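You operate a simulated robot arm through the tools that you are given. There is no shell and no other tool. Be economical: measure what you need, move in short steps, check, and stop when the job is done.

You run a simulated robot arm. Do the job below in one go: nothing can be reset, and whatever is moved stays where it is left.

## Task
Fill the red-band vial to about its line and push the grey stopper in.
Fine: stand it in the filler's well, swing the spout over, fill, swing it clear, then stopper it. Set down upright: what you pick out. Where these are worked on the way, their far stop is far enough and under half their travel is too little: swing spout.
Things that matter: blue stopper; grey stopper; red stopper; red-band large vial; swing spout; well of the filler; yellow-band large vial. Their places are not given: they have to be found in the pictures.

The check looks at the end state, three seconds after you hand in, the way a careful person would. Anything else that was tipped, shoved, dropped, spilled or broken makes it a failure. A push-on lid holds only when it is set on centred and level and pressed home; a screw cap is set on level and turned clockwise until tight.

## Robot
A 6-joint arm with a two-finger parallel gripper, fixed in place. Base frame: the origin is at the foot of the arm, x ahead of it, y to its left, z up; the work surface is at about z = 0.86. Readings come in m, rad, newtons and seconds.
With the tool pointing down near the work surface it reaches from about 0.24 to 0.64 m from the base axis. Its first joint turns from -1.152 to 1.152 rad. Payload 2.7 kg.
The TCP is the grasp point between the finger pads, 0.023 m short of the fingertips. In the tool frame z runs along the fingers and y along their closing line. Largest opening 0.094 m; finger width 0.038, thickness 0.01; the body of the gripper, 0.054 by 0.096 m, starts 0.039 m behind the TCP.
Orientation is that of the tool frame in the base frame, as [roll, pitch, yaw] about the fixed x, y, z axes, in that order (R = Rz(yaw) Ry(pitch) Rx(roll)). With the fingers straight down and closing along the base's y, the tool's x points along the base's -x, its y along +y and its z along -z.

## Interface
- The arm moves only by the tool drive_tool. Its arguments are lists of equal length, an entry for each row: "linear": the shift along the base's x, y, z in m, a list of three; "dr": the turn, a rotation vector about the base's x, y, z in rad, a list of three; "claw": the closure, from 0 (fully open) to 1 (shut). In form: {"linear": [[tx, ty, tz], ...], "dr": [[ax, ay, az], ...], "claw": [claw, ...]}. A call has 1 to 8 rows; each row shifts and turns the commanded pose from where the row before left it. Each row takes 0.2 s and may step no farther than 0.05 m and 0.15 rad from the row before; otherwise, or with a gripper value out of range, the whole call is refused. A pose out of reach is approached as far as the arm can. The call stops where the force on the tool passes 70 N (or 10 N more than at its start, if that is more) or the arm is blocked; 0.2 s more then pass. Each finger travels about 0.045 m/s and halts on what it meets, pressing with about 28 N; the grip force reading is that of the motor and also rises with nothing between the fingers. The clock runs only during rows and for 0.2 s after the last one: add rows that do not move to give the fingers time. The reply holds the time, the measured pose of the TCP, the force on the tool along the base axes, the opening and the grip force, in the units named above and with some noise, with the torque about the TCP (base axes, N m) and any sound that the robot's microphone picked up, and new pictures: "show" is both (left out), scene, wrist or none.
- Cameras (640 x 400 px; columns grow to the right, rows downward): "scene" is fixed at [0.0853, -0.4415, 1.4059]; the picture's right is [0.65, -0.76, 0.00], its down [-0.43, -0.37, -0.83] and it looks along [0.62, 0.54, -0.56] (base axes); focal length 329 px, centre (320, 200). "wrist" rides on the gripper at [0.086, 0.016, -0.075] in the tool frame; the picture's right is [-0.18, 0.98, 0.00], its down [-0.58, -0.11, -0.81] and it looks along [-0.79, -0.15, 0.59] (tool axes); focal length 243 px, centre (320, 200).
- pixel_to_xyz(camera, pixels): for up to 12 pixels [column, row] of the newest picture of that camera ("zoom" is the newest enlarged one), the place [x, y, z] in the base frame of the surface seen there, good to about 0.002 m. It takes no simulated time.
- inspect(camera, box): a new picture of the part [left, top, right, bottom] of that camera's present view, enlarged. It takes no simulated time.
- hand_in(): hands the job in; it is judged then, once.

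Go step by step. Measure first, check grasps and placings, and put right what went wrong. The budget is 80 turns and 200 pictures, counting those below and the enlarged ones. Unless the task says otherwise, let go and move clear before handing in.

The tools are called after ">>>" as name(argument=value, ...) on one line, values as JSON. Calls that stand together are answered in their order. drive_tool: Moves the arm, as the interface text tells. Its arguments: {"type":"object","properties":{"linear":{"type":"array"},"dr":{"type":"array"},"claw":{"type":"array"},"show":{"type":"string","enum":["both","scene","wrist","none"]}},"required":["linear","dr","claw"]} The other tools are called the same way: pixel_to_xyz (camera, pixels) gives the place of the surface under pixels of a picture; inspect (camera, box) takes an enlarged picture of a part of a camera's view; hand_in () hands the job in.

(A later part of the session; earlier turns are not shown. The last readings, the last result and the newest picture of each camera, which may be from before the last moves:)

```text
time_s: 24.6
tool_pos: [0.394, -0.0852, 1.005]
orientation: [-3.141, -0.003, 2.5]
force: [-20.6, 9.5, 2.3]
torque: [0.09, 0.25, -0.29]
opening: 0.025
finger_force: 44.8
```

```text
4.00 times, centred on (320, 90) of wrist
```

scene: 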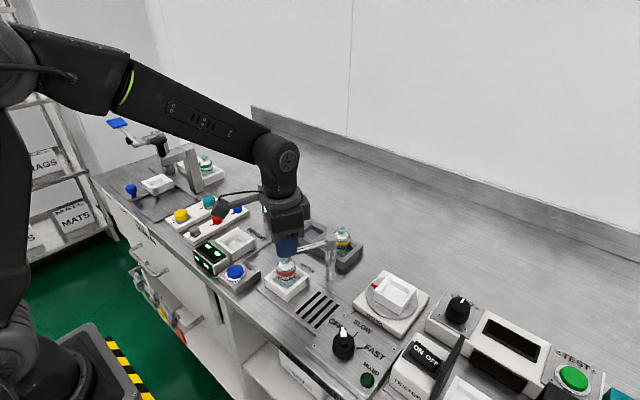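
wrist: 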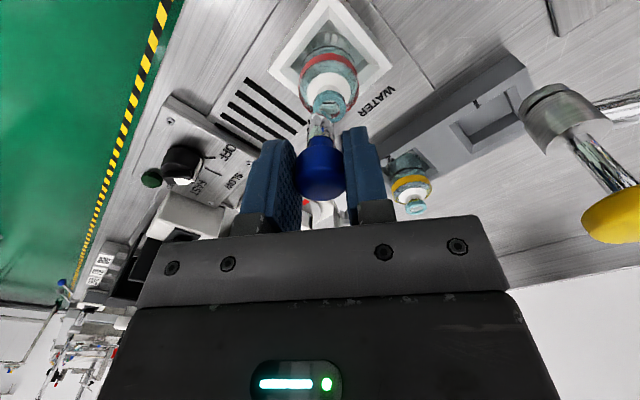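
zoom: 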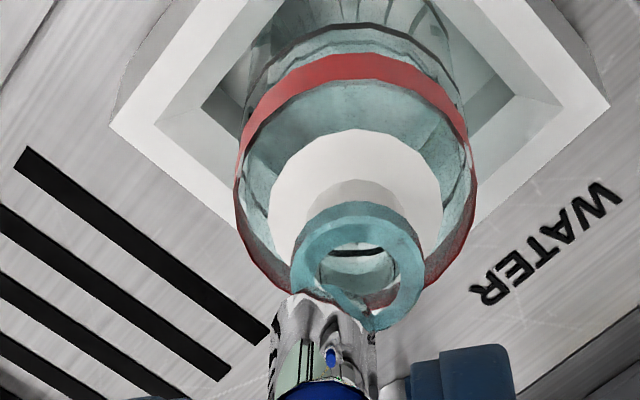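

There's radial pull, so I'll add a slight outward correction. The nozzle is about 5 mm short of the vial mouth, so I'll swing further towards the stop.

>>> drive_tool(linear=[[0.0012, 0.004, 0], [0.0018, 0.0034, 0], [0, 0, 0]], dr=[[0, 0, -0.04], [0, 0, -0.04], [0, 0, 0]], claw=[0.75, 0.75, 0.75], show="none")

>>> inspect(camera="wrist", box=[240, 40, 400, 140])

>>> inspect(camera="scene", box=[256, 230, 352, 290])

```text
time_s: 25.4
tool_pos: [0.3977, -0.0781, 1.0052]
orientation: [-3.138, 0.003, 2.423]
force: [-17.3, -8.0, 1.4]
torque: [-0.06, 0.17, -0.24]
opening: 0.0249
finger_force: 45.1
```

```text
4.00 times, centred on (320, 90) of wrist
```

zoom: 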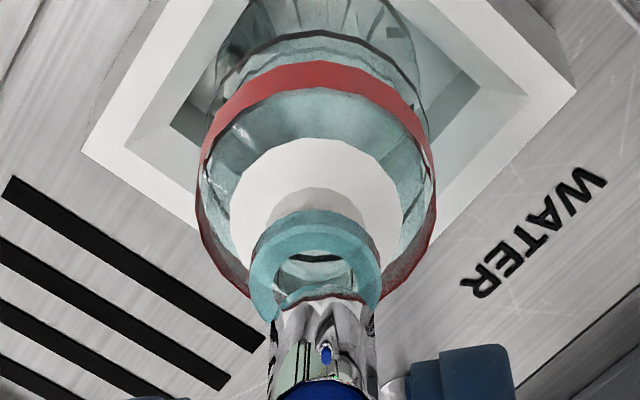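

```text
6.67 times, centred on (304, 260) of scene
```

zoom: 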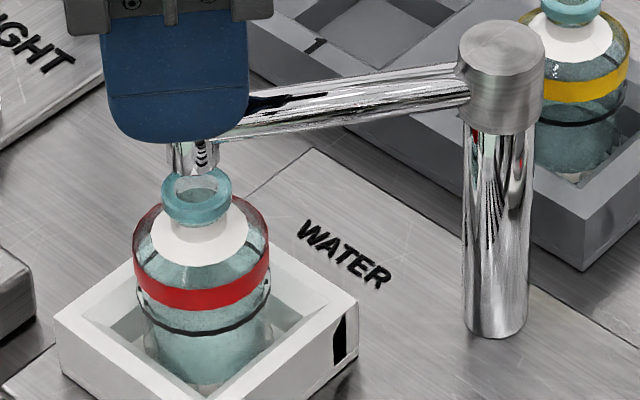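

The nozzle now appears over the mouth, and a tangential resistance of about 17 N suggests the stop. I'll press a bit more to confirm.

>>> drive_tool(linear=[[0.0018, 0.0024, 0], [0, 0, 0]], dr=[[0, 0, -0.02], [0, 0, 0]], claw=[0.75, 0.75], show="none")

>>> inspect(camera="wrist", box=[240, 40, 400, 140])

```text
time_s: 26.0
tool_pos: [0.3986, -0.0782, 1.0057]
orientation: [-3.135, 0.002, 2.401]
force: [-31.3, -35.0, 9.2]
torque: [-0.83, -0.5, -0.34]
opening: 0.0252
finger_force: 44.8
```

```text
4.00 times, centred on (320, 90) of wrist
```

zoom: 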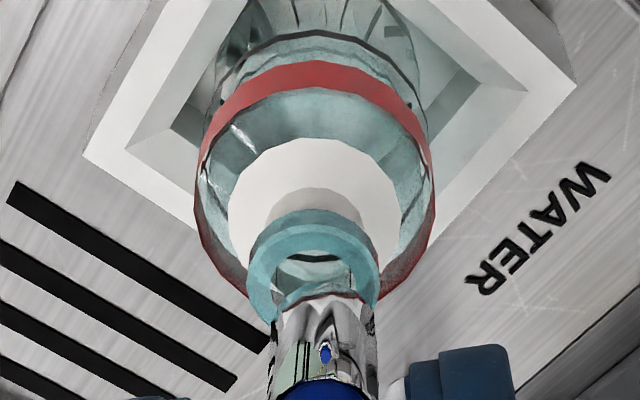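

That's the firm stop (about 47 N). I'll relax, open and rise clear.

>>> drive_tool(linear=[[-0.0022, -0.0034, 0], [0, 0, 0], [0, 0, 0], [0, 0, 0], [0, 0, 0.03], [0, 0, 0.04], [0, 0, 0.04]], dr=[[0, 0, 0], [0, 0, 0], [0, 0, 0], [0, 0, 0], [0, 0, 0], [0, 0, 0], [0, 0, 0]], claw=[0.75, 0.6, 0.4, 0.4, 0.4, 0.4, 0.4])

>>> inspect(camera="scene", box=[240, 210, 352, 290])

>>> inspect(camera="scene", box=[190, 230, 280, 290])

```text
time_s: 27.6
tool_pos: [0.3992, -0.0794, 1.1135]
orientation: [-3.139, 0.001, 2.403]
force: [-0.5, 0.0, -0.9]
torque: [0.02, 0.0, -0.02]
opening: 0.0565
finger_force: 0.1
```

scene: 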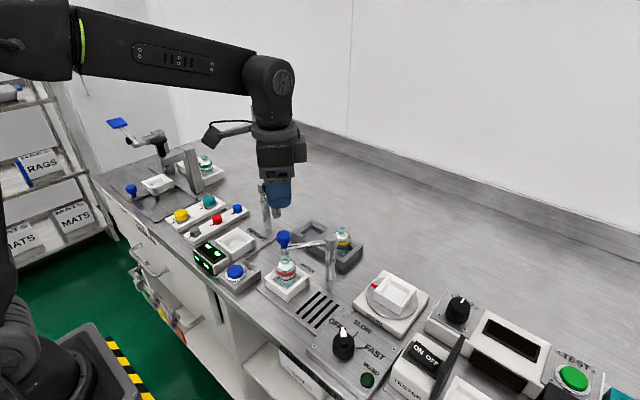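
wrist: 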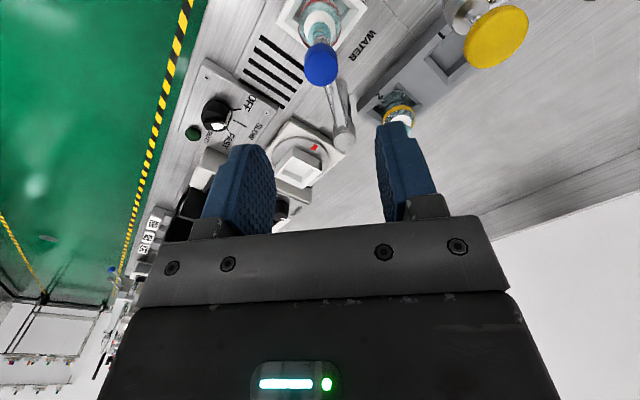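

```text
5.00 times, centred on (296, 250) of scene
```

zoom: 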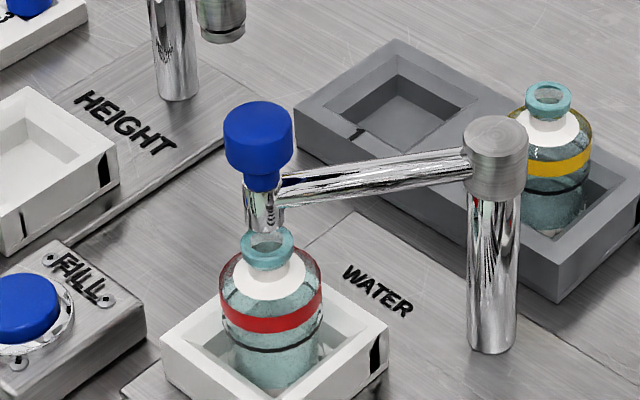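

```text
6.67 times, centred on (235, 260) of scene
```

zoom: 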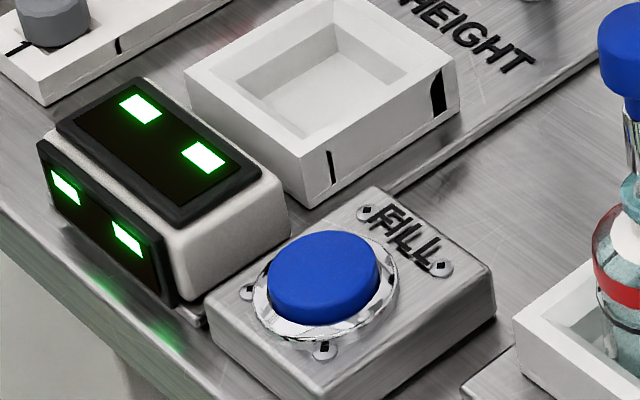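

The spout nozzle is right over the mouth. Now I'll measure the FILL button top.

>>> pixel_to_xyz(camera="zoom", pixels=[[322, 262], [275, 270], [372, 262], [330, 236], [315, 290], [320, 318], [240, 300], [440, 265], [180, 225], [180, 110]])

>>> pixel_to_xyz(camera="scene", pixels=[[281, 231], [285, 241], [282, 257], [331, 240], [274, 192], [280, 207]])

```text
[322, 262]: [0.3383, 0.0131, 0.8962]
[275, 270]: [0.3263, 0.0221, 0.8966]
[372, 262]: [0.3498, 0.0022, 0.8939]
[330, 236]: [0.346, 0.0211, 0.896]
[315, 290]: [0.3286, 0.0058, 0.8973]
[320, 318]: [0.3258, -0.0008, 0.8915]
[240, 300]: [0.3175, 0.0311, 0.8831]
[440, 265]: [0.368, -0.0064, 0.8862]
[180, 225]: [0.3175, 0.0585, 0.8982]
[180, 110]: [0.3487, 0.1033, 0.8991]
```

```text
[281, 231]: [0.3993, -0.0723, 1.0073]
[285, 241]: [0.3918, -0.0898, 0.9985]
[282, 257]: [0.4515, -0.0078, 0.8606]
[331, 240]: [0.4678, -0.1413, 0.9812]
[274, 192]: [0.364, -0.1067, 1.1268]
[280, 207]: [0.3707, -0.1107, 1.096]
```

The button top is at (0.338, 0.0125, 0.896). I'll move above it with the fingers shut and back to the default yaw.

>>> drive_tool(linear=[[-0.012, 0.018, 0], [-0.012, 0.018, 0], [-0.012, 0.018, 0], [-0.012, 0.018, 0], [-0.0125, 0.019, 0], [0, 0, -0.04], [0, 0, -0.04], [0, 0, -0.04]], dr=[[0, 0, 0.148], [0, 0, 0.148], [0, 0, 0.148], [0, 0, 0.148], [0, 0, 0.146], [0, 0, 0], [0, 0, 0], [0, 0, 0]], claw=[1, 1, 1, 1, 1, 1, 1, 1])

>>> drive_tool(linear=[[0, 0, -0.04], [0, 0, 0]], dr=[[0, 0, 0], [0, 0, 0]], claw=[1, 1])

```text
time_s: 29.4
tool_pos: [0.3353, 0.0135, 0.9928]
orientation: [-3.141, 0.001, 3.141]
force: [0.3, -0.2, 0.1]
torque: [0.01, 0.01, -0.03]
opening: 0.0001
finger_force: 27.7
```

scene: 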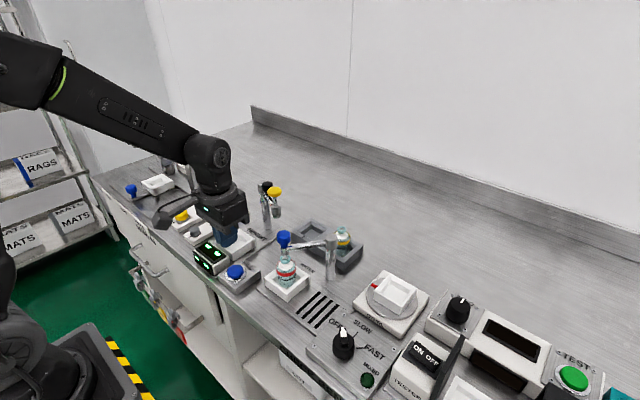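
wrist: 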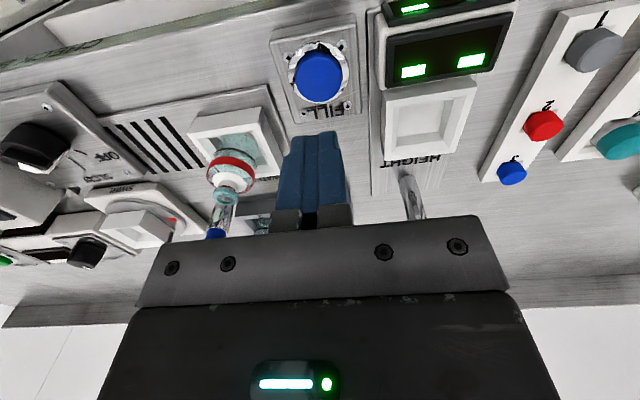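

```text
time_s: 30.0
tool_pos: [0.3349, 0.0144, 0.9538]
orientation: [-3.141, 0.003, -3.141]
force: [-0.3, -0.3, 0.9]
torque: [0.03, 0.02, -0.02]
opening: 0.0
finger_force: 28.1
```

scene: 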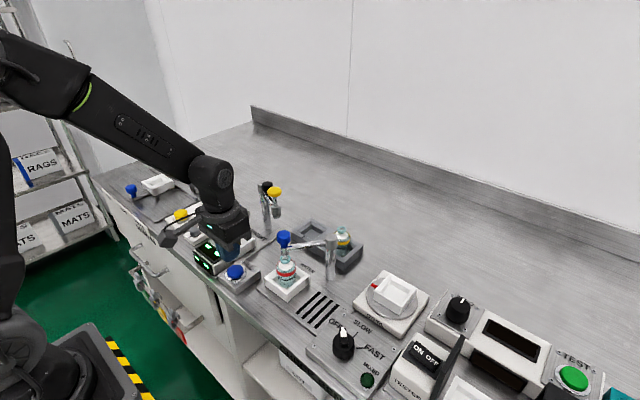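
wrist: 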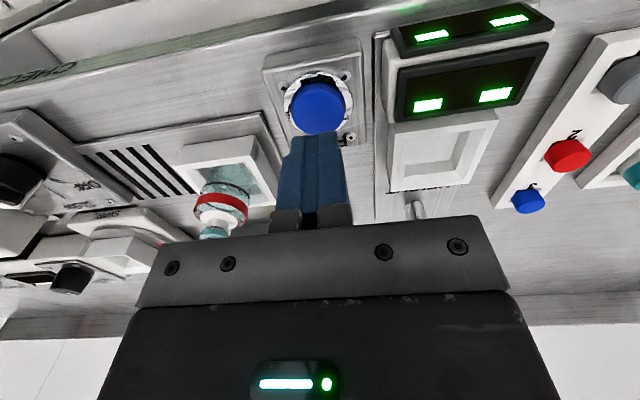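

The tool is just over the button. I'll lower to just above it and then press briefly.

>>> drive_tool(linear=[[0.002, -0.001, -0.02], [0, 0, -0.012], [0, 0, 0]], dr=[[0, 0, 0], [0, 0, 0], [0, 0, 0]], claw=[1, 1, 1], show="wrist")

>>> inspect(camera="scene", box=[266, 245, 306, 300])

>>> inspect(camera="wrist", box=[160, 90, 290, 240])

```text
time_s: 30.8
tool_pos: [0.3388, 0.0123, 0.9211]
orientation: [-3.141, 0.002, 3.141]
force: [0.0, 0.3, 0.4]
torque: [0.02, -0.03, 0.02]
opening: 0.0
finger_force: 28.2
```

wrist: 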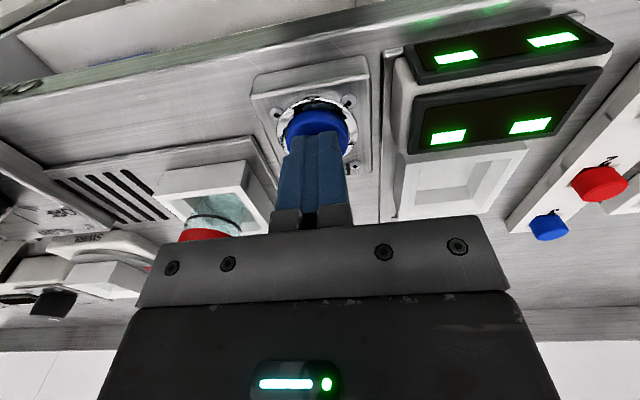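

```text
7.27 times, centred on (286, 272) of scene
```

zoom: 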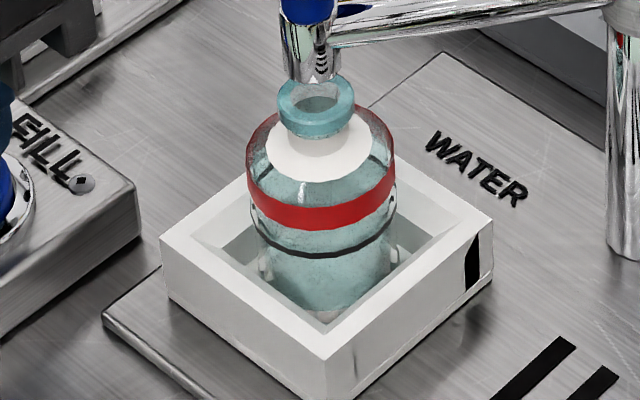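

```text
2.67 times, centred on (225, 165) of wrist
```

zoom: 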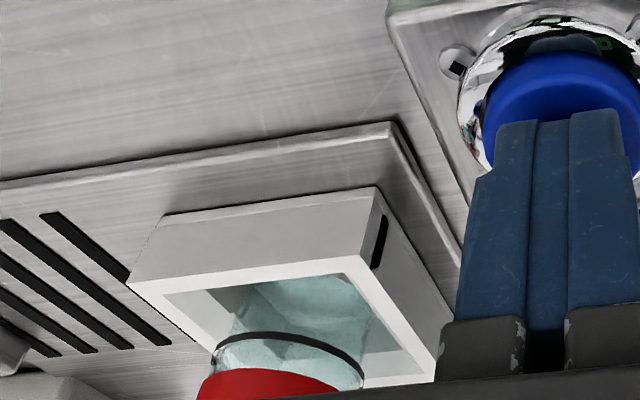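

The vial is empty, with its line at zoom row ~250. A short test press now.

>>> drive_tool(linear=[[0, 0, -0.004], [0, 0, -0.003], [0, 0, 0.007]], dr=[[0, 0, 0], [0, 0, 0], [0, 0, 0]], claw=[1, 1, 1], show="none")

>>> inspect(camera="scene", box=[266, 245, 306, 300])

```text
time_s: 31.6
tool_pos: [0.3407, 0.0119, 0.9225]
orientation: [3.141, 0.002, 3.141]
force: [0.4, -0.1, -0.1]
torque: [-0.01, 0.01, -0.03]
opening: 0.0003
finger_force: 27.5
heard: click
```

```text
7.27 times, centred on (286, 272) of scene
```

zoom: 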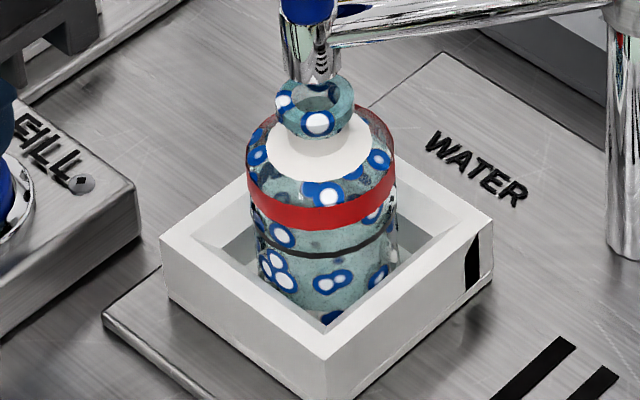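

A click was heard, and blue-white spots now appear on the vial's glass. I'll wait a little and look from both cameras.

>>> drive_tool(linear=[[0, 0, 0], [0, 0, 0]], dr=[[0, 0, 0], [0, 0, 0]], claw=[1, 1], show="both")

>>> inspect(camera="scene", box=[266, 245, 306, 300])

>>> inspect(camera="wrist", box=[160, 90, 290, 240])

```text
time_s: 32.2
tool_pos: [0.3389, 0.0132, 0.9206]
orientation: [-3.14, 0.001, 3.141]
force: [0.7, 1.0, -0.2]
torque: [0.03, 0.01, 0.02]
opening: 0.0002
finger_force: 27.9
```

scene: 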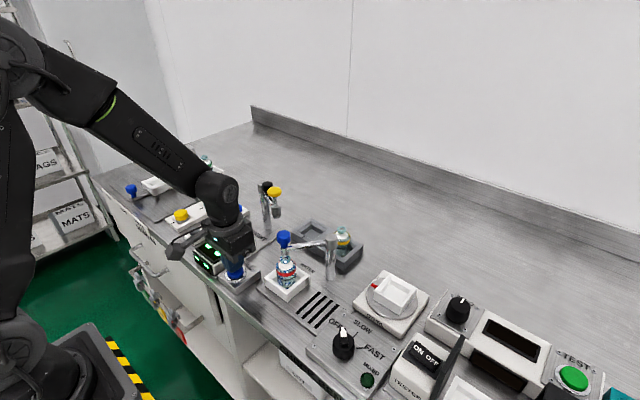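
wrist: 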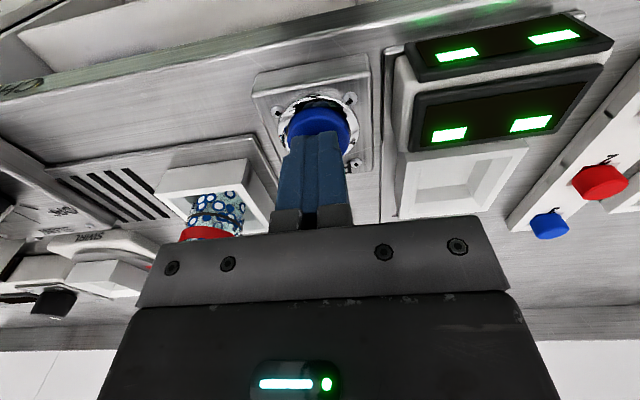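

```text
7.27 times, centred on (286, 272) of scene
```

zoom: 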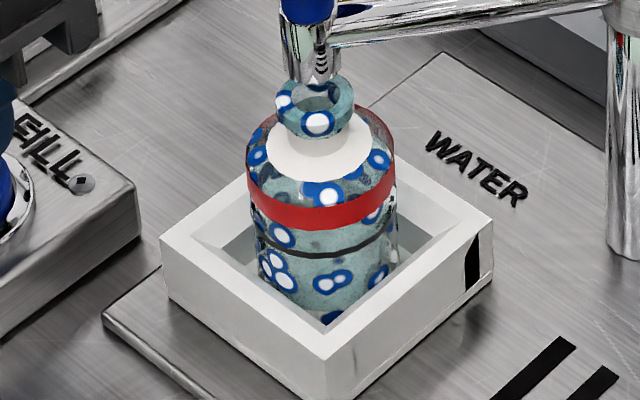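

```text
2.67 times, centred on (225, 165) of wrist
```

zoom: 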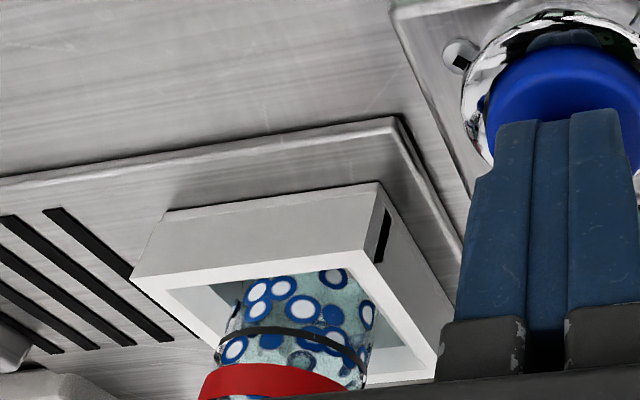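

The spots cover the whole glass, so the level isn't clear. I'll raise a bit and look closer with the wrist camera before pressing more.

>>> drive_tool(linear=[[0, 0, 0.03], [-0.03, -0.01, 0.03], [-0.03, -0.01, 0], [0, 0, 0]], dr=[[0, 0, 0], [0, 0, 0], [0, 0, 0], [0, 0, 0]], claw=[1, 1, 1, 1], show="wrist")

>>> inspect(camera="wrist", box=[180, 120, 300, 230])

```text
time_s: 33.2
tool_pos: [0.2799, -0.007, 0.9826]
orientation: [-3.14, 0.002, -3.14]
force: [-0.4, 0.0, 0.2]
torque: [-0.01, -0.02, 0.02]
opening: 0.0001
finger_force: 28.5
```

wrist: 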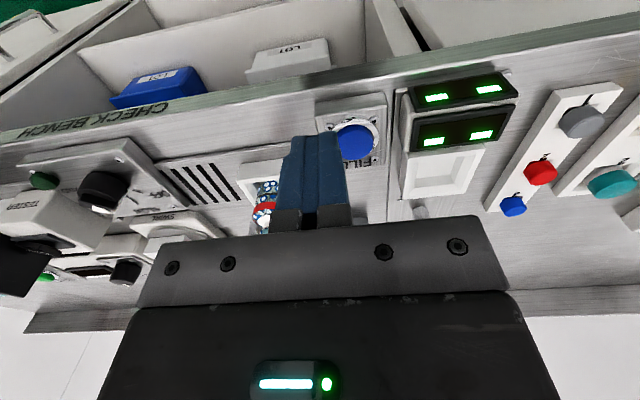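

```text
3.64 times, centred on (240, 175) of wrist
```

zoom: 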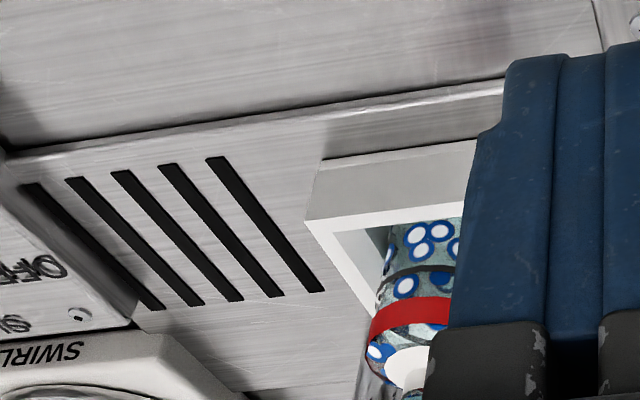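

The finger is in the way, so I'll shift to +y.

>>> drive_tool(linear=[[0.01, 0.03, 0.01], [0.01, 0.02, 0], [0, 0, 0]], dr=[[0, 0, 0], [0, 0, 0], [0, 0, 0]], claw=[1, 1, 1], show="wrist")

>>> inspect(camera="wrist", box=[170, 130, 270, 240])

```text
time_s: 34.0
tool_pos: [0.2999, 0.0423, 0.9928]
orientation: [3.14, 0.002, -3.141]
force: [0.0, 0.5, -0.6]
torque: [0.0, 0.02, -0.01]
opening: 0.0
finger_force: 27.8
```

wrist: 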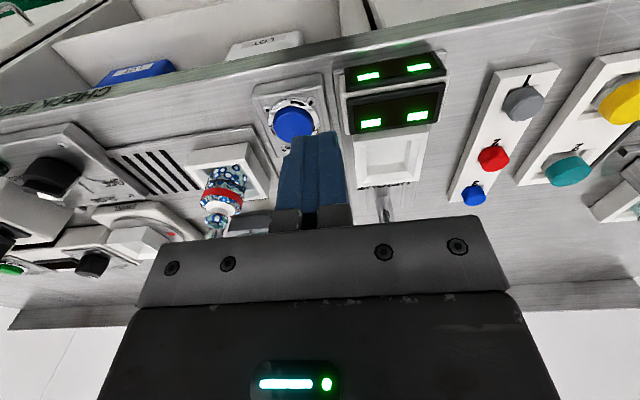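

```text
3.64 times, centred on (220, 185) of wrist
```

zoom: 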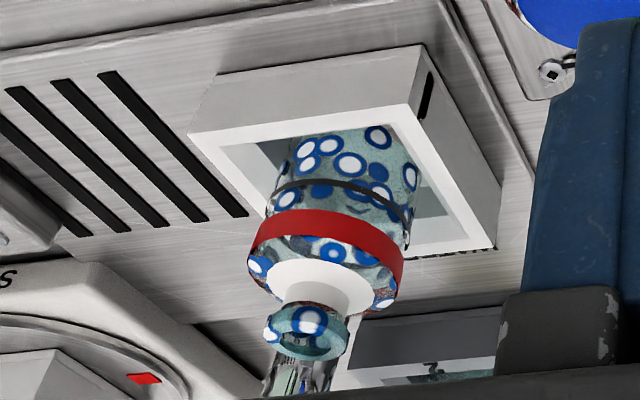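

>>> inspect(camera="scene", box=[274, 254, 298, 292])

>>> inspect(camera="wrist", box=[200, 160, 250, 230])

>>> inspect(camera="scene", box=[328, 222, 358, 262])

```text
10.53 times, centred on (286, 273) of scene
```

zoom: 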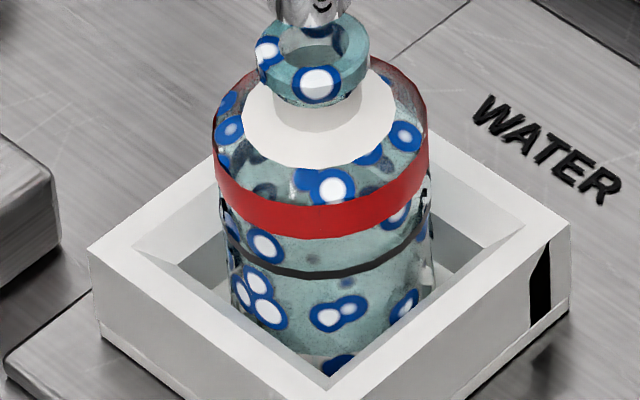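

```text
5.71 times, centred on (225, 195) of wrist
```

zoom: 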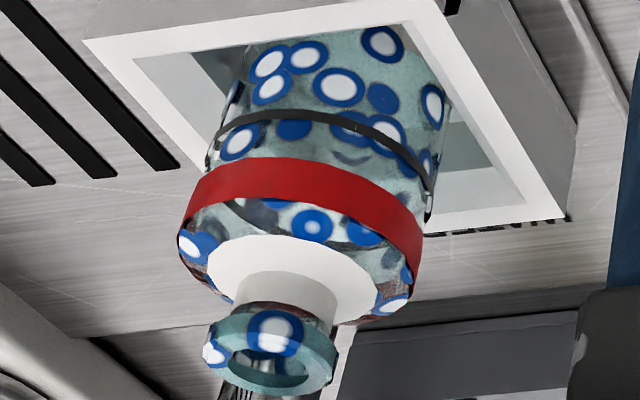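

```text
10.00 times, centred on (343, 242) of scene
```

zoom: 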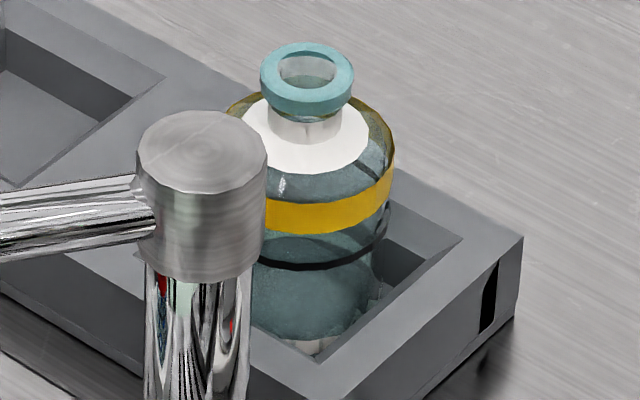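

The glass changed appearance, which may just signal that it now holds water. I'll swing the spout clear so I can look into the mouth, and can return if more is needed.

>>> drive_tool(linear=[[0, 0, 0.04], [0, 0, 0.04], [0, 0, 0.04], [0.0196, -0.0242, 0], [0.0196, -0.0242, 0], [0.0196, -0.0242, 0], [0.0196, -0.0242, 0], [0.0196, -0.0242, 0]], dr=[[0, 0, 0], [0, 0, 0], [0, 0, 0], [0, 0, -0.147], [0, 0, -0.147], [0, 0, -0.147], [0, 0, -0.147], [0, 0, -0.147]], claw=[0.8, 0.4, 0.4, 0.4, 0.4, 0.4, 0.4, 0.4], show="both")

>>> inspect(camera="wrist", box=[270, 0, 390, 120])

```text
time_s: 35.8
tool_pos: [0.3974, -0.0814, 1.1117]
orientation: [3.141, 0.003, 2.405]
force: [-1.1, -0.5, 0.0]
torque: [0.01, 0.05, -0.01]
opening: 0.0562
finger_force: 0.1
```

scene: 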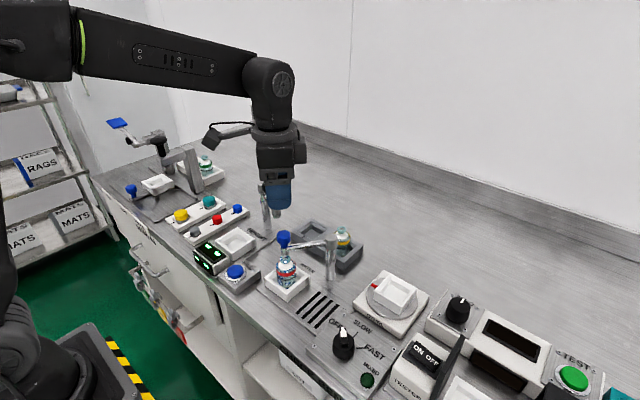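
wrist: 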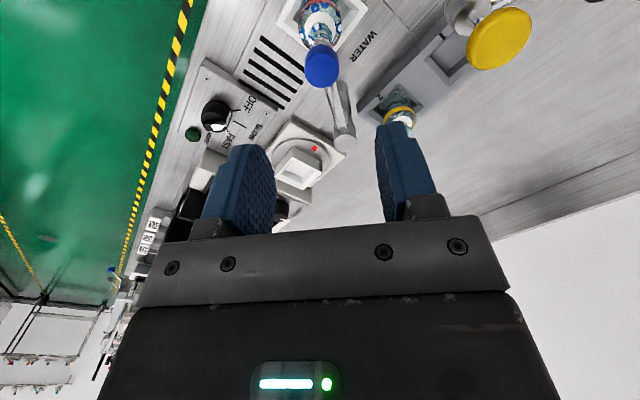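

```text
3.33 times, centred on (330, 60) of wrist
```

zoom: 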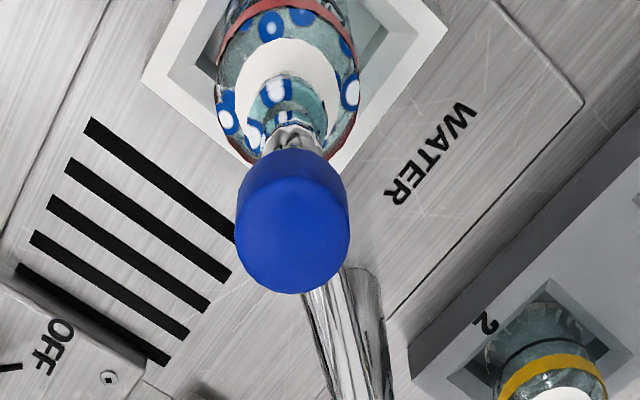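

Lowering onto the knob and gripping it.

>>> drive_tool(linear=[[0.0005, 0.0015, -0.04], [0, 0, -0.04], [0, 0, -0.027], [0, 0, 0], [0, 0, 0], [0, 0, 0], [0, 0, 0]], dr=[[0, 0, 0], [0, 0, 0], [0, 0, 0], [0, 0, 0], [0, 0, 0], [0, 0, 0], [0, 0, 0]], claw=[0.4, 0.4, 0.4, 0.4, 0.76, 0.76, 0.76], show="wrist")

```text
time_s: 37.4
tool_pos: [0.3966, -0.0758, 1.005]
orientation: [-3.139, 0.003, 2.406]
force: [-2.3, -3.3, -2.8]
torque: [-0.21, -0.17, -0.11]
opening: 0.0253
finger_force: 41.9
```

wrist: 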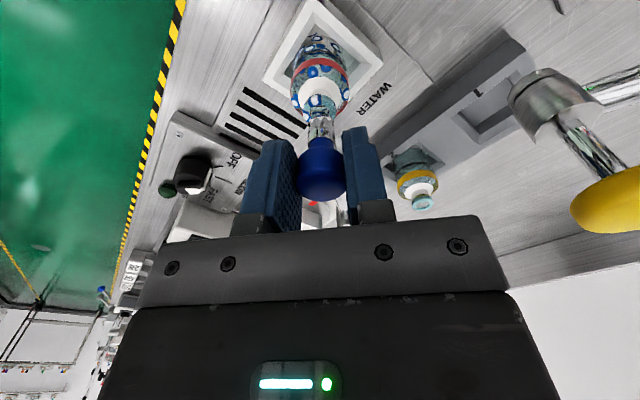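

Gripped at 0.0253. Swinging back along the arc.

>>> drive_tool(linear=[[-0.0065, -0.0098, 0], [-0.0052, -0.0105, 0], [-0.0039, -0.011, 0], [-0.0025, -0.0114, 0], [-0.0011, -0.0117, 0]], dr=[[0, 0, 0.122], [0, 0, 0.122], [0, 0, 0.122], [0, 0, 0.122], [0, 0, 0.122]], claw=[0.75, 0.75, 0.75, 0.75, 0.75], show="none")

>>> drive_tool(linear=[[0.0003, -0.0117, 0], [0.0017, -0.0115, 0], [0.0031, -0.0113, 0], [0.0045, -0.0108, 0], [0.0058, -0.0102, 0]], dr=[[0, 0, 0.122], [0, 0, 0.122], [0, 0, 0.122], [0, 0, 0.122], [0, 0, 0.122]], claw=[0.75, 0.75, 0.75, 0.75, 0.75])

>>> inspect(camera="scene", box=[266, 245, 306, 300])

```text
time_s: 38.6
tool_pos: [0.3776, -0.1317, 1.0053]
orientation: [-3.139, 0.0, 3.018]
force: [-22.9, -1.4, 18.9]
torque: [-0.07, 0.2, -0.22]
opening: 0.0248
finger_force: 44.8
```

```text
time_s: 39.8
tool_pos: [0.3934, -0.1886, 1.0061]
orientation: [3.141, -0.002, -2.656]
force: [-21.7, -18.7, 1.5]
torque: [-0.37, 0.72, -0.53]
opening: 0.025
finger_force: 45.2
```

scene: 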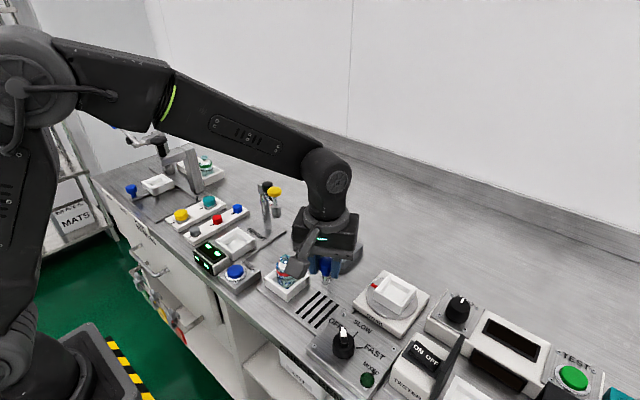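
wrist: 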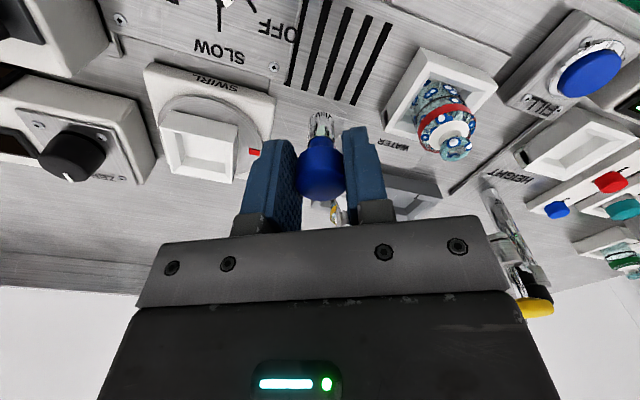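

```text
7.27 times, centred on (286, 272) of scene
```

zoom: 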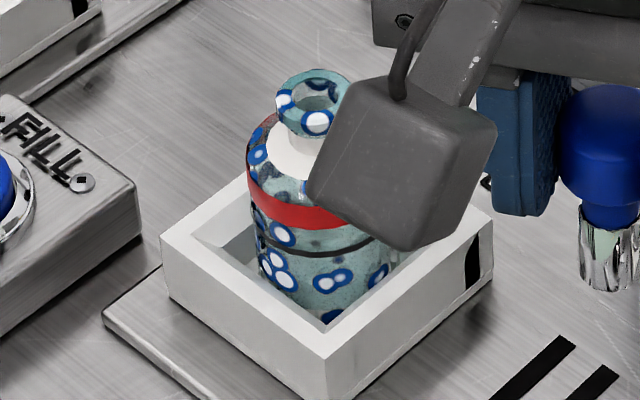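

The spout is back at its clear position. Release, rise, and move so the wrist camera looks down into the vial mouth.

>>> drive_tool(linear=[[0, 0, 0], [0, 0, 0], [0, 0, 0], [0, 0, 0.03], [0, 0, 0.04], [0, 0, 0.04], [0, 0, 0]], dr=[[0, 0, 0], [0, 0, 0], [0, 0, 0], [0, 0, 0], [0, 0, 0], [0, 0, 0], [0, 0, 0]], claw=[0.6, 0.4, 0.4, 0.4, 0.4, 0.4, 0.4], show="none")

>>> drive_tool(linear=[[0, 0.03, 0], [0, 0.03, 0], [-0.01, 0.03, 0], [0, 0.02, 0], [0, 0, 0]], dr=[[0, 0, -0.12], [0, 0, -0.12], [0, 0, -0.12], [0, 0, -0.12], [0, 0, 0]], claw=[0.2, 0, 0, 0, 0])

>>> inspect(camera="wrist", box=[280, 0, 360, 80])

>>> inspect(camera="scene", box=[266, 245, 306, 300])

```text
time_s: 41.4
tool_pos: [0.3956, -0.1872, 1.1134]
orientation: [3.141, 0.002, -2.655]
force: [0.3, -0.1, 0.3]
torque: [-0.02, -0.03, -0.01]
opening: 0.0564
finger_force: 0.1
```

```text
time_s: 42.6
tool_pos: [0.3853, -0.0782, 1.1154]
orientation: [3.141, 0.002, -3.138]
force: [0.4, -0.3, 0.6]
torque: [0.02, -0.03, -0.02]
opening: 0.0938
finger_force: 0.0
```

scene: 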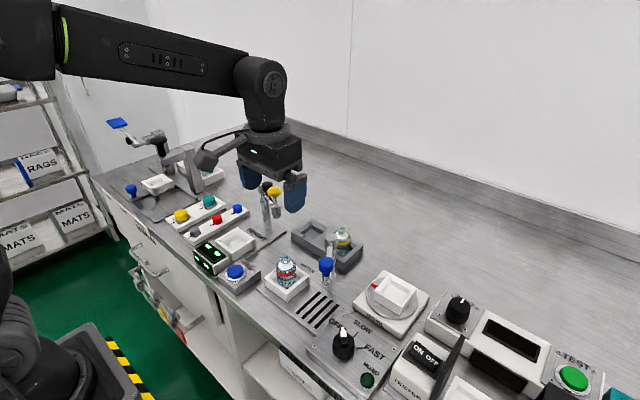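
wrist: 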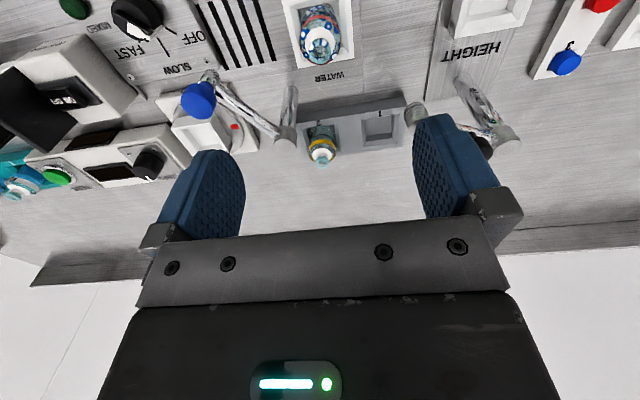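

```text
5.00 times, centred on (320, 40) of wrist
```

zoom: 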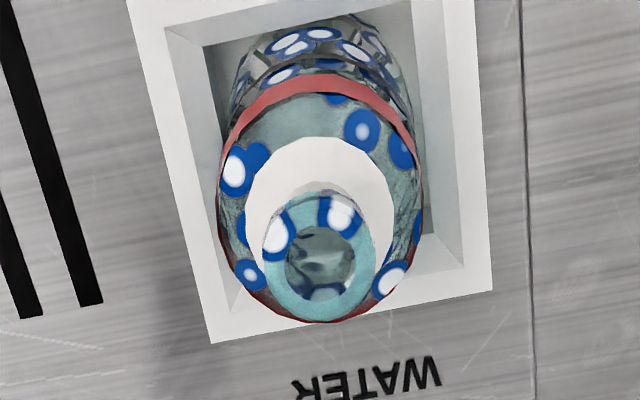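

```text
7.27 times, centred on (286, 272) of scene
```

zoom: 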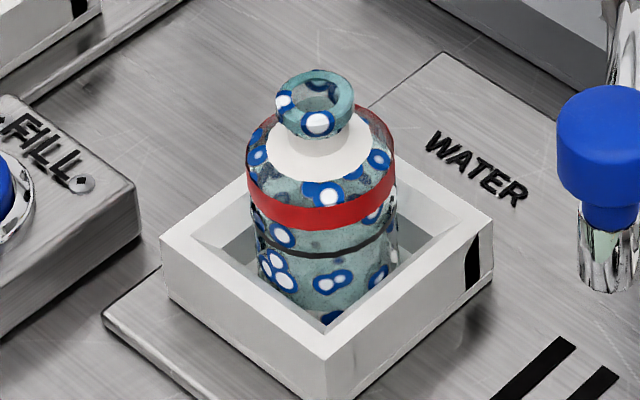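

I'll probe the depth inside the mouth at wrist pixels around (320,52).

>>> pixel_to_xyz(camera="wrist", pixels=[[320, 52], [318, 50], [322, 50], [320, 48], [318, 54], [322, 55], [320, 46], [322, 157], [322, 159], [321, 155]])

>>> inspect(camera="wrist", box=[308, 38, 332, 66])

>>> inspect(camera="wrist", box=[300, 120, 345, 170])

```text
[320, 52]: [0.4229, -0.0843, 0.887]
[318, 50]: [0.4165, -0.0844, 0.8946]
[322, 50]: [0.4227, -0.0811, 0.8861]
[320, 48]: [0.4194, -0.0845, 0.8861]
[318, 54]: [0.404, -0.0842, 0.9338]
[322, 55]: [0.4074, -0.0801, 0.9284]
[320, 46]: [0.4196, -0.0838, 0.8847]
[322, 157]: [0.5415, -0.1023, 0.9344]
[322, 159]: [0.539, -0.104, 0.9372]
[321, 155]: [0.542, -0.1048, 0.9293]
```

```text
14.29 times, centred on (320, 52) of wrist
```

zoom: 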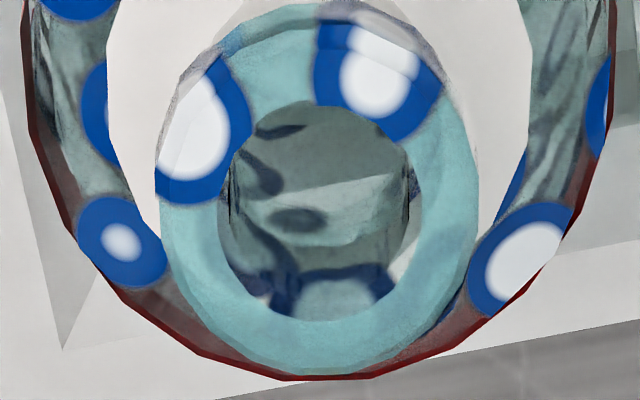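

```text
8.00 times, centred on (322, 145) of wrist
```

zoom: 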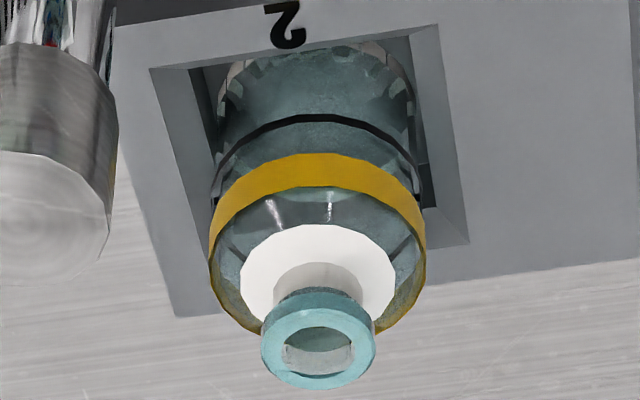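

The depth readings are inconclusive. I'll tilt the tool so the wrist camera looks nearly straight down into the mouth.

>>> drive_tool(linear=[[0.018, 0, 0.005], [0.018, 0, 0.005], [0.018, 0, 0.005], [0, 0, 0]], dr=[[0, 0.148, 0], [0, 0.148, 0], [0, 0.148, 0], [0, 0, 0]], claw=[0, 0, 0, 0], show="wrist")

>>> pixel_to_xyz(camera="scene", pixels=[[286, 279.6], [286, 280], [282, 279.5], [290, 279.5], [288, 284], [286, 274]])

```text
time_s: 43.6
tool_pos: [0.4393, -0.0772, 1.1299]
orientation: [3.141, -0.444, -3.136]
force: [0.2, 0.5, -0.2]
torque: [0.0, 0.02, 0.0]
opening: 0.0937
finger_force: 0.1
```

wrist: 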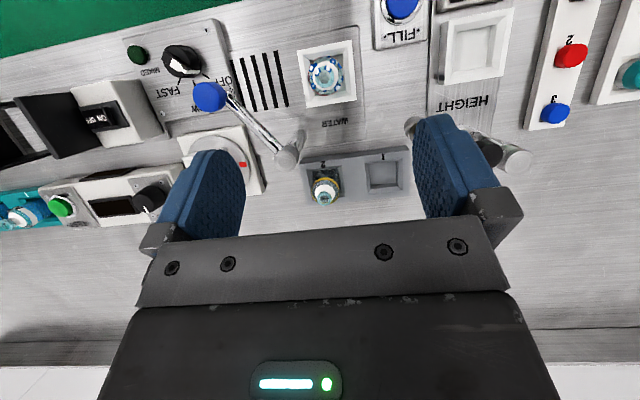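

```text
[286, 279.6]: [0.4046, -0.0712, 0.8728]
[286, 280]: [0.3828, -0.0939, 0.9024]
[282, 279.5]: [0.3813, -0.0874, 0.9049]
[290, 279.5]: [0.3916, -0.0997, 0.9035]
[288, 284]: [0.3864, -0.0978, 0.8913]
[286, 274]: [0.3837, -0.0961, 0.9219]
```

The line is at z≈0.903. Now I'll look straight down the mouth at (325,75) and compare with the yellow vial at (325,190).

>>> inspect(camera="wrist", box=[313, 62, 337, 90])

>>> pixel_to_xyz(camera="wrist", pixels=[[325, 75], [324, 74], [326, 74], [325, 77], [325, 73], [324, 76], [326, 76], [325, 79], [323, 75], [327, 75]])

```text
14.29 times, centred on (325, 76) of wrist
```

zoom: 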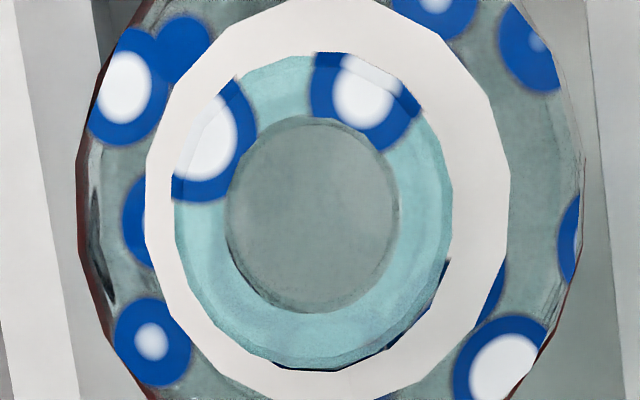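

```text
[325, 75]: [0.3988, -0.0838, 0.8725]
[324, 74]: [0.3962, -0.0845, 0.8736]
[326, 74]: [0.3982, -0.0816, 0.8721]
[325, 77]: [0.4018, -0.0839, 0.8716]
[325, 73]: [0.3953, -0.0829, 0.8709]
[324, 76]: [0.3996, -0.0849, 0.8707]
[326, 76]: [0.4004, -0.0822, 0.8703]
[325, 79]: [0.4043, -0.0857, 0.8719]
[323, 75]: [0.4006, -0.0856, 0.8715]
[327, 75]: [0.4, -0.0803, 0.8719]
```

Straight down the mouth I only see the floor (z≈0.872), so whether water is in there is unclear. I'll check the display and the yellow vial for comparison.

>>> inspect(camera="scene", box=[190, 230, 280, 290])

>>> inspect(camera="wrist", box=[300, 165, 350, 215])

>>> inspect(camera="wrist", box=[290, 35, 365, 115])

```text
6.67 times, centred on (235, 260) of scene
```

zoom: 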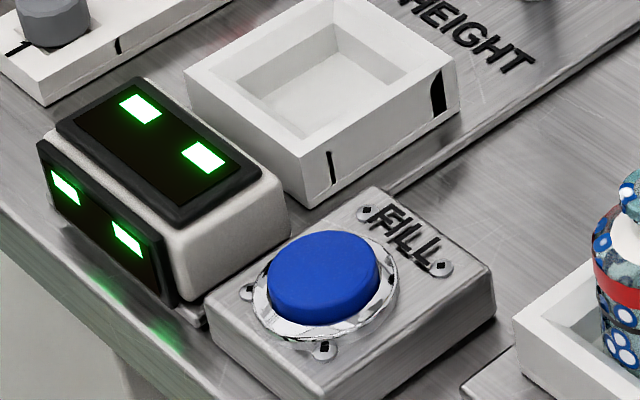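

```text
8.00 times, centred on (325, 190) of wrist
```

zoom: 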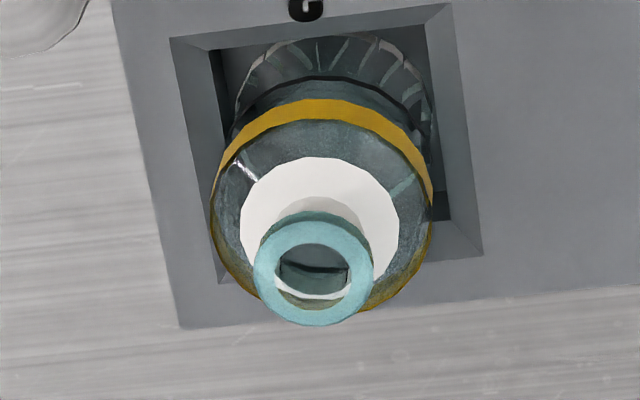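

```text
5.00 times, centred on (328, 75) of wrist
```

zoom: 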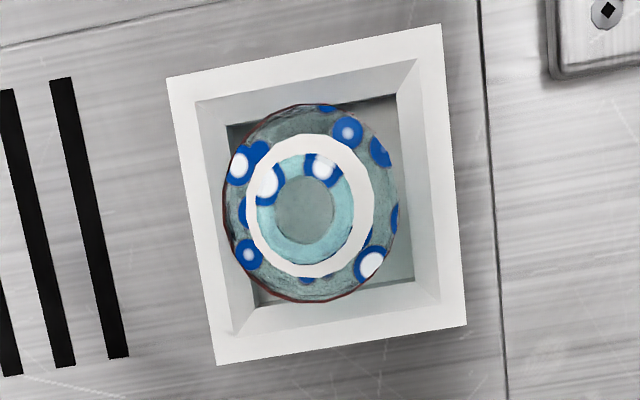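

I'll grip the vial and lift it for a side view like the one I had before filling.

>>> drive_tool(linear=[[-0.014, -0.001, 0], [-0.014, -0.001, 0], [-0.0138, -0.001, 0], [0, 0, -0.04], [0, 0, -0.04], [0, 0, -0.03], [0, 0, 0]], dr=[[0, -0.148, 0], [0, -0.148, 0], [0, -0.148, 0], [0, 0, 0], [0, 0, 0], [0, 0, 0], [0, 0, 0]], claw=[0, 0, 0, 0, 0, 0, 0], show="wrist")

>>> inspect(camera="wrist", box=[250, 20, 400, 150])

```text
time_s: 45.2
tool_pos: [0.3977, -0.08, 1.0224]
orientation: [-3.141, 0.002, -3.138]
force: [-0.3, -0.2, -0.1]
torque: [0.0, -0.02, 0.01]
opening: 0.0944
finger_force: 0.0
```

wrist: 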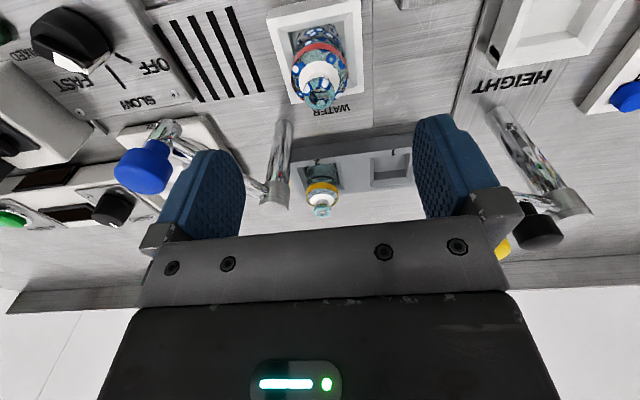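

```text
3.08 times, centred on (325, 85) of wrist
```

zoom: 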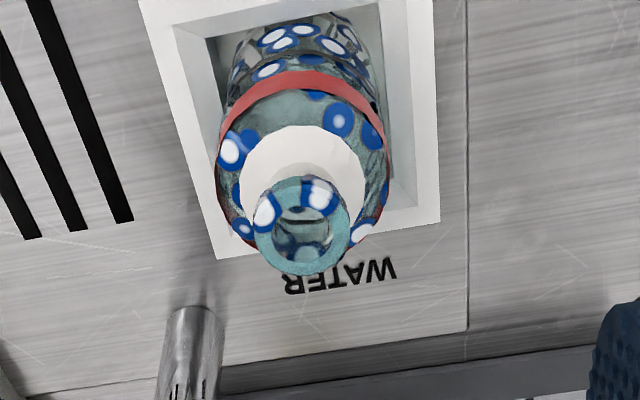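

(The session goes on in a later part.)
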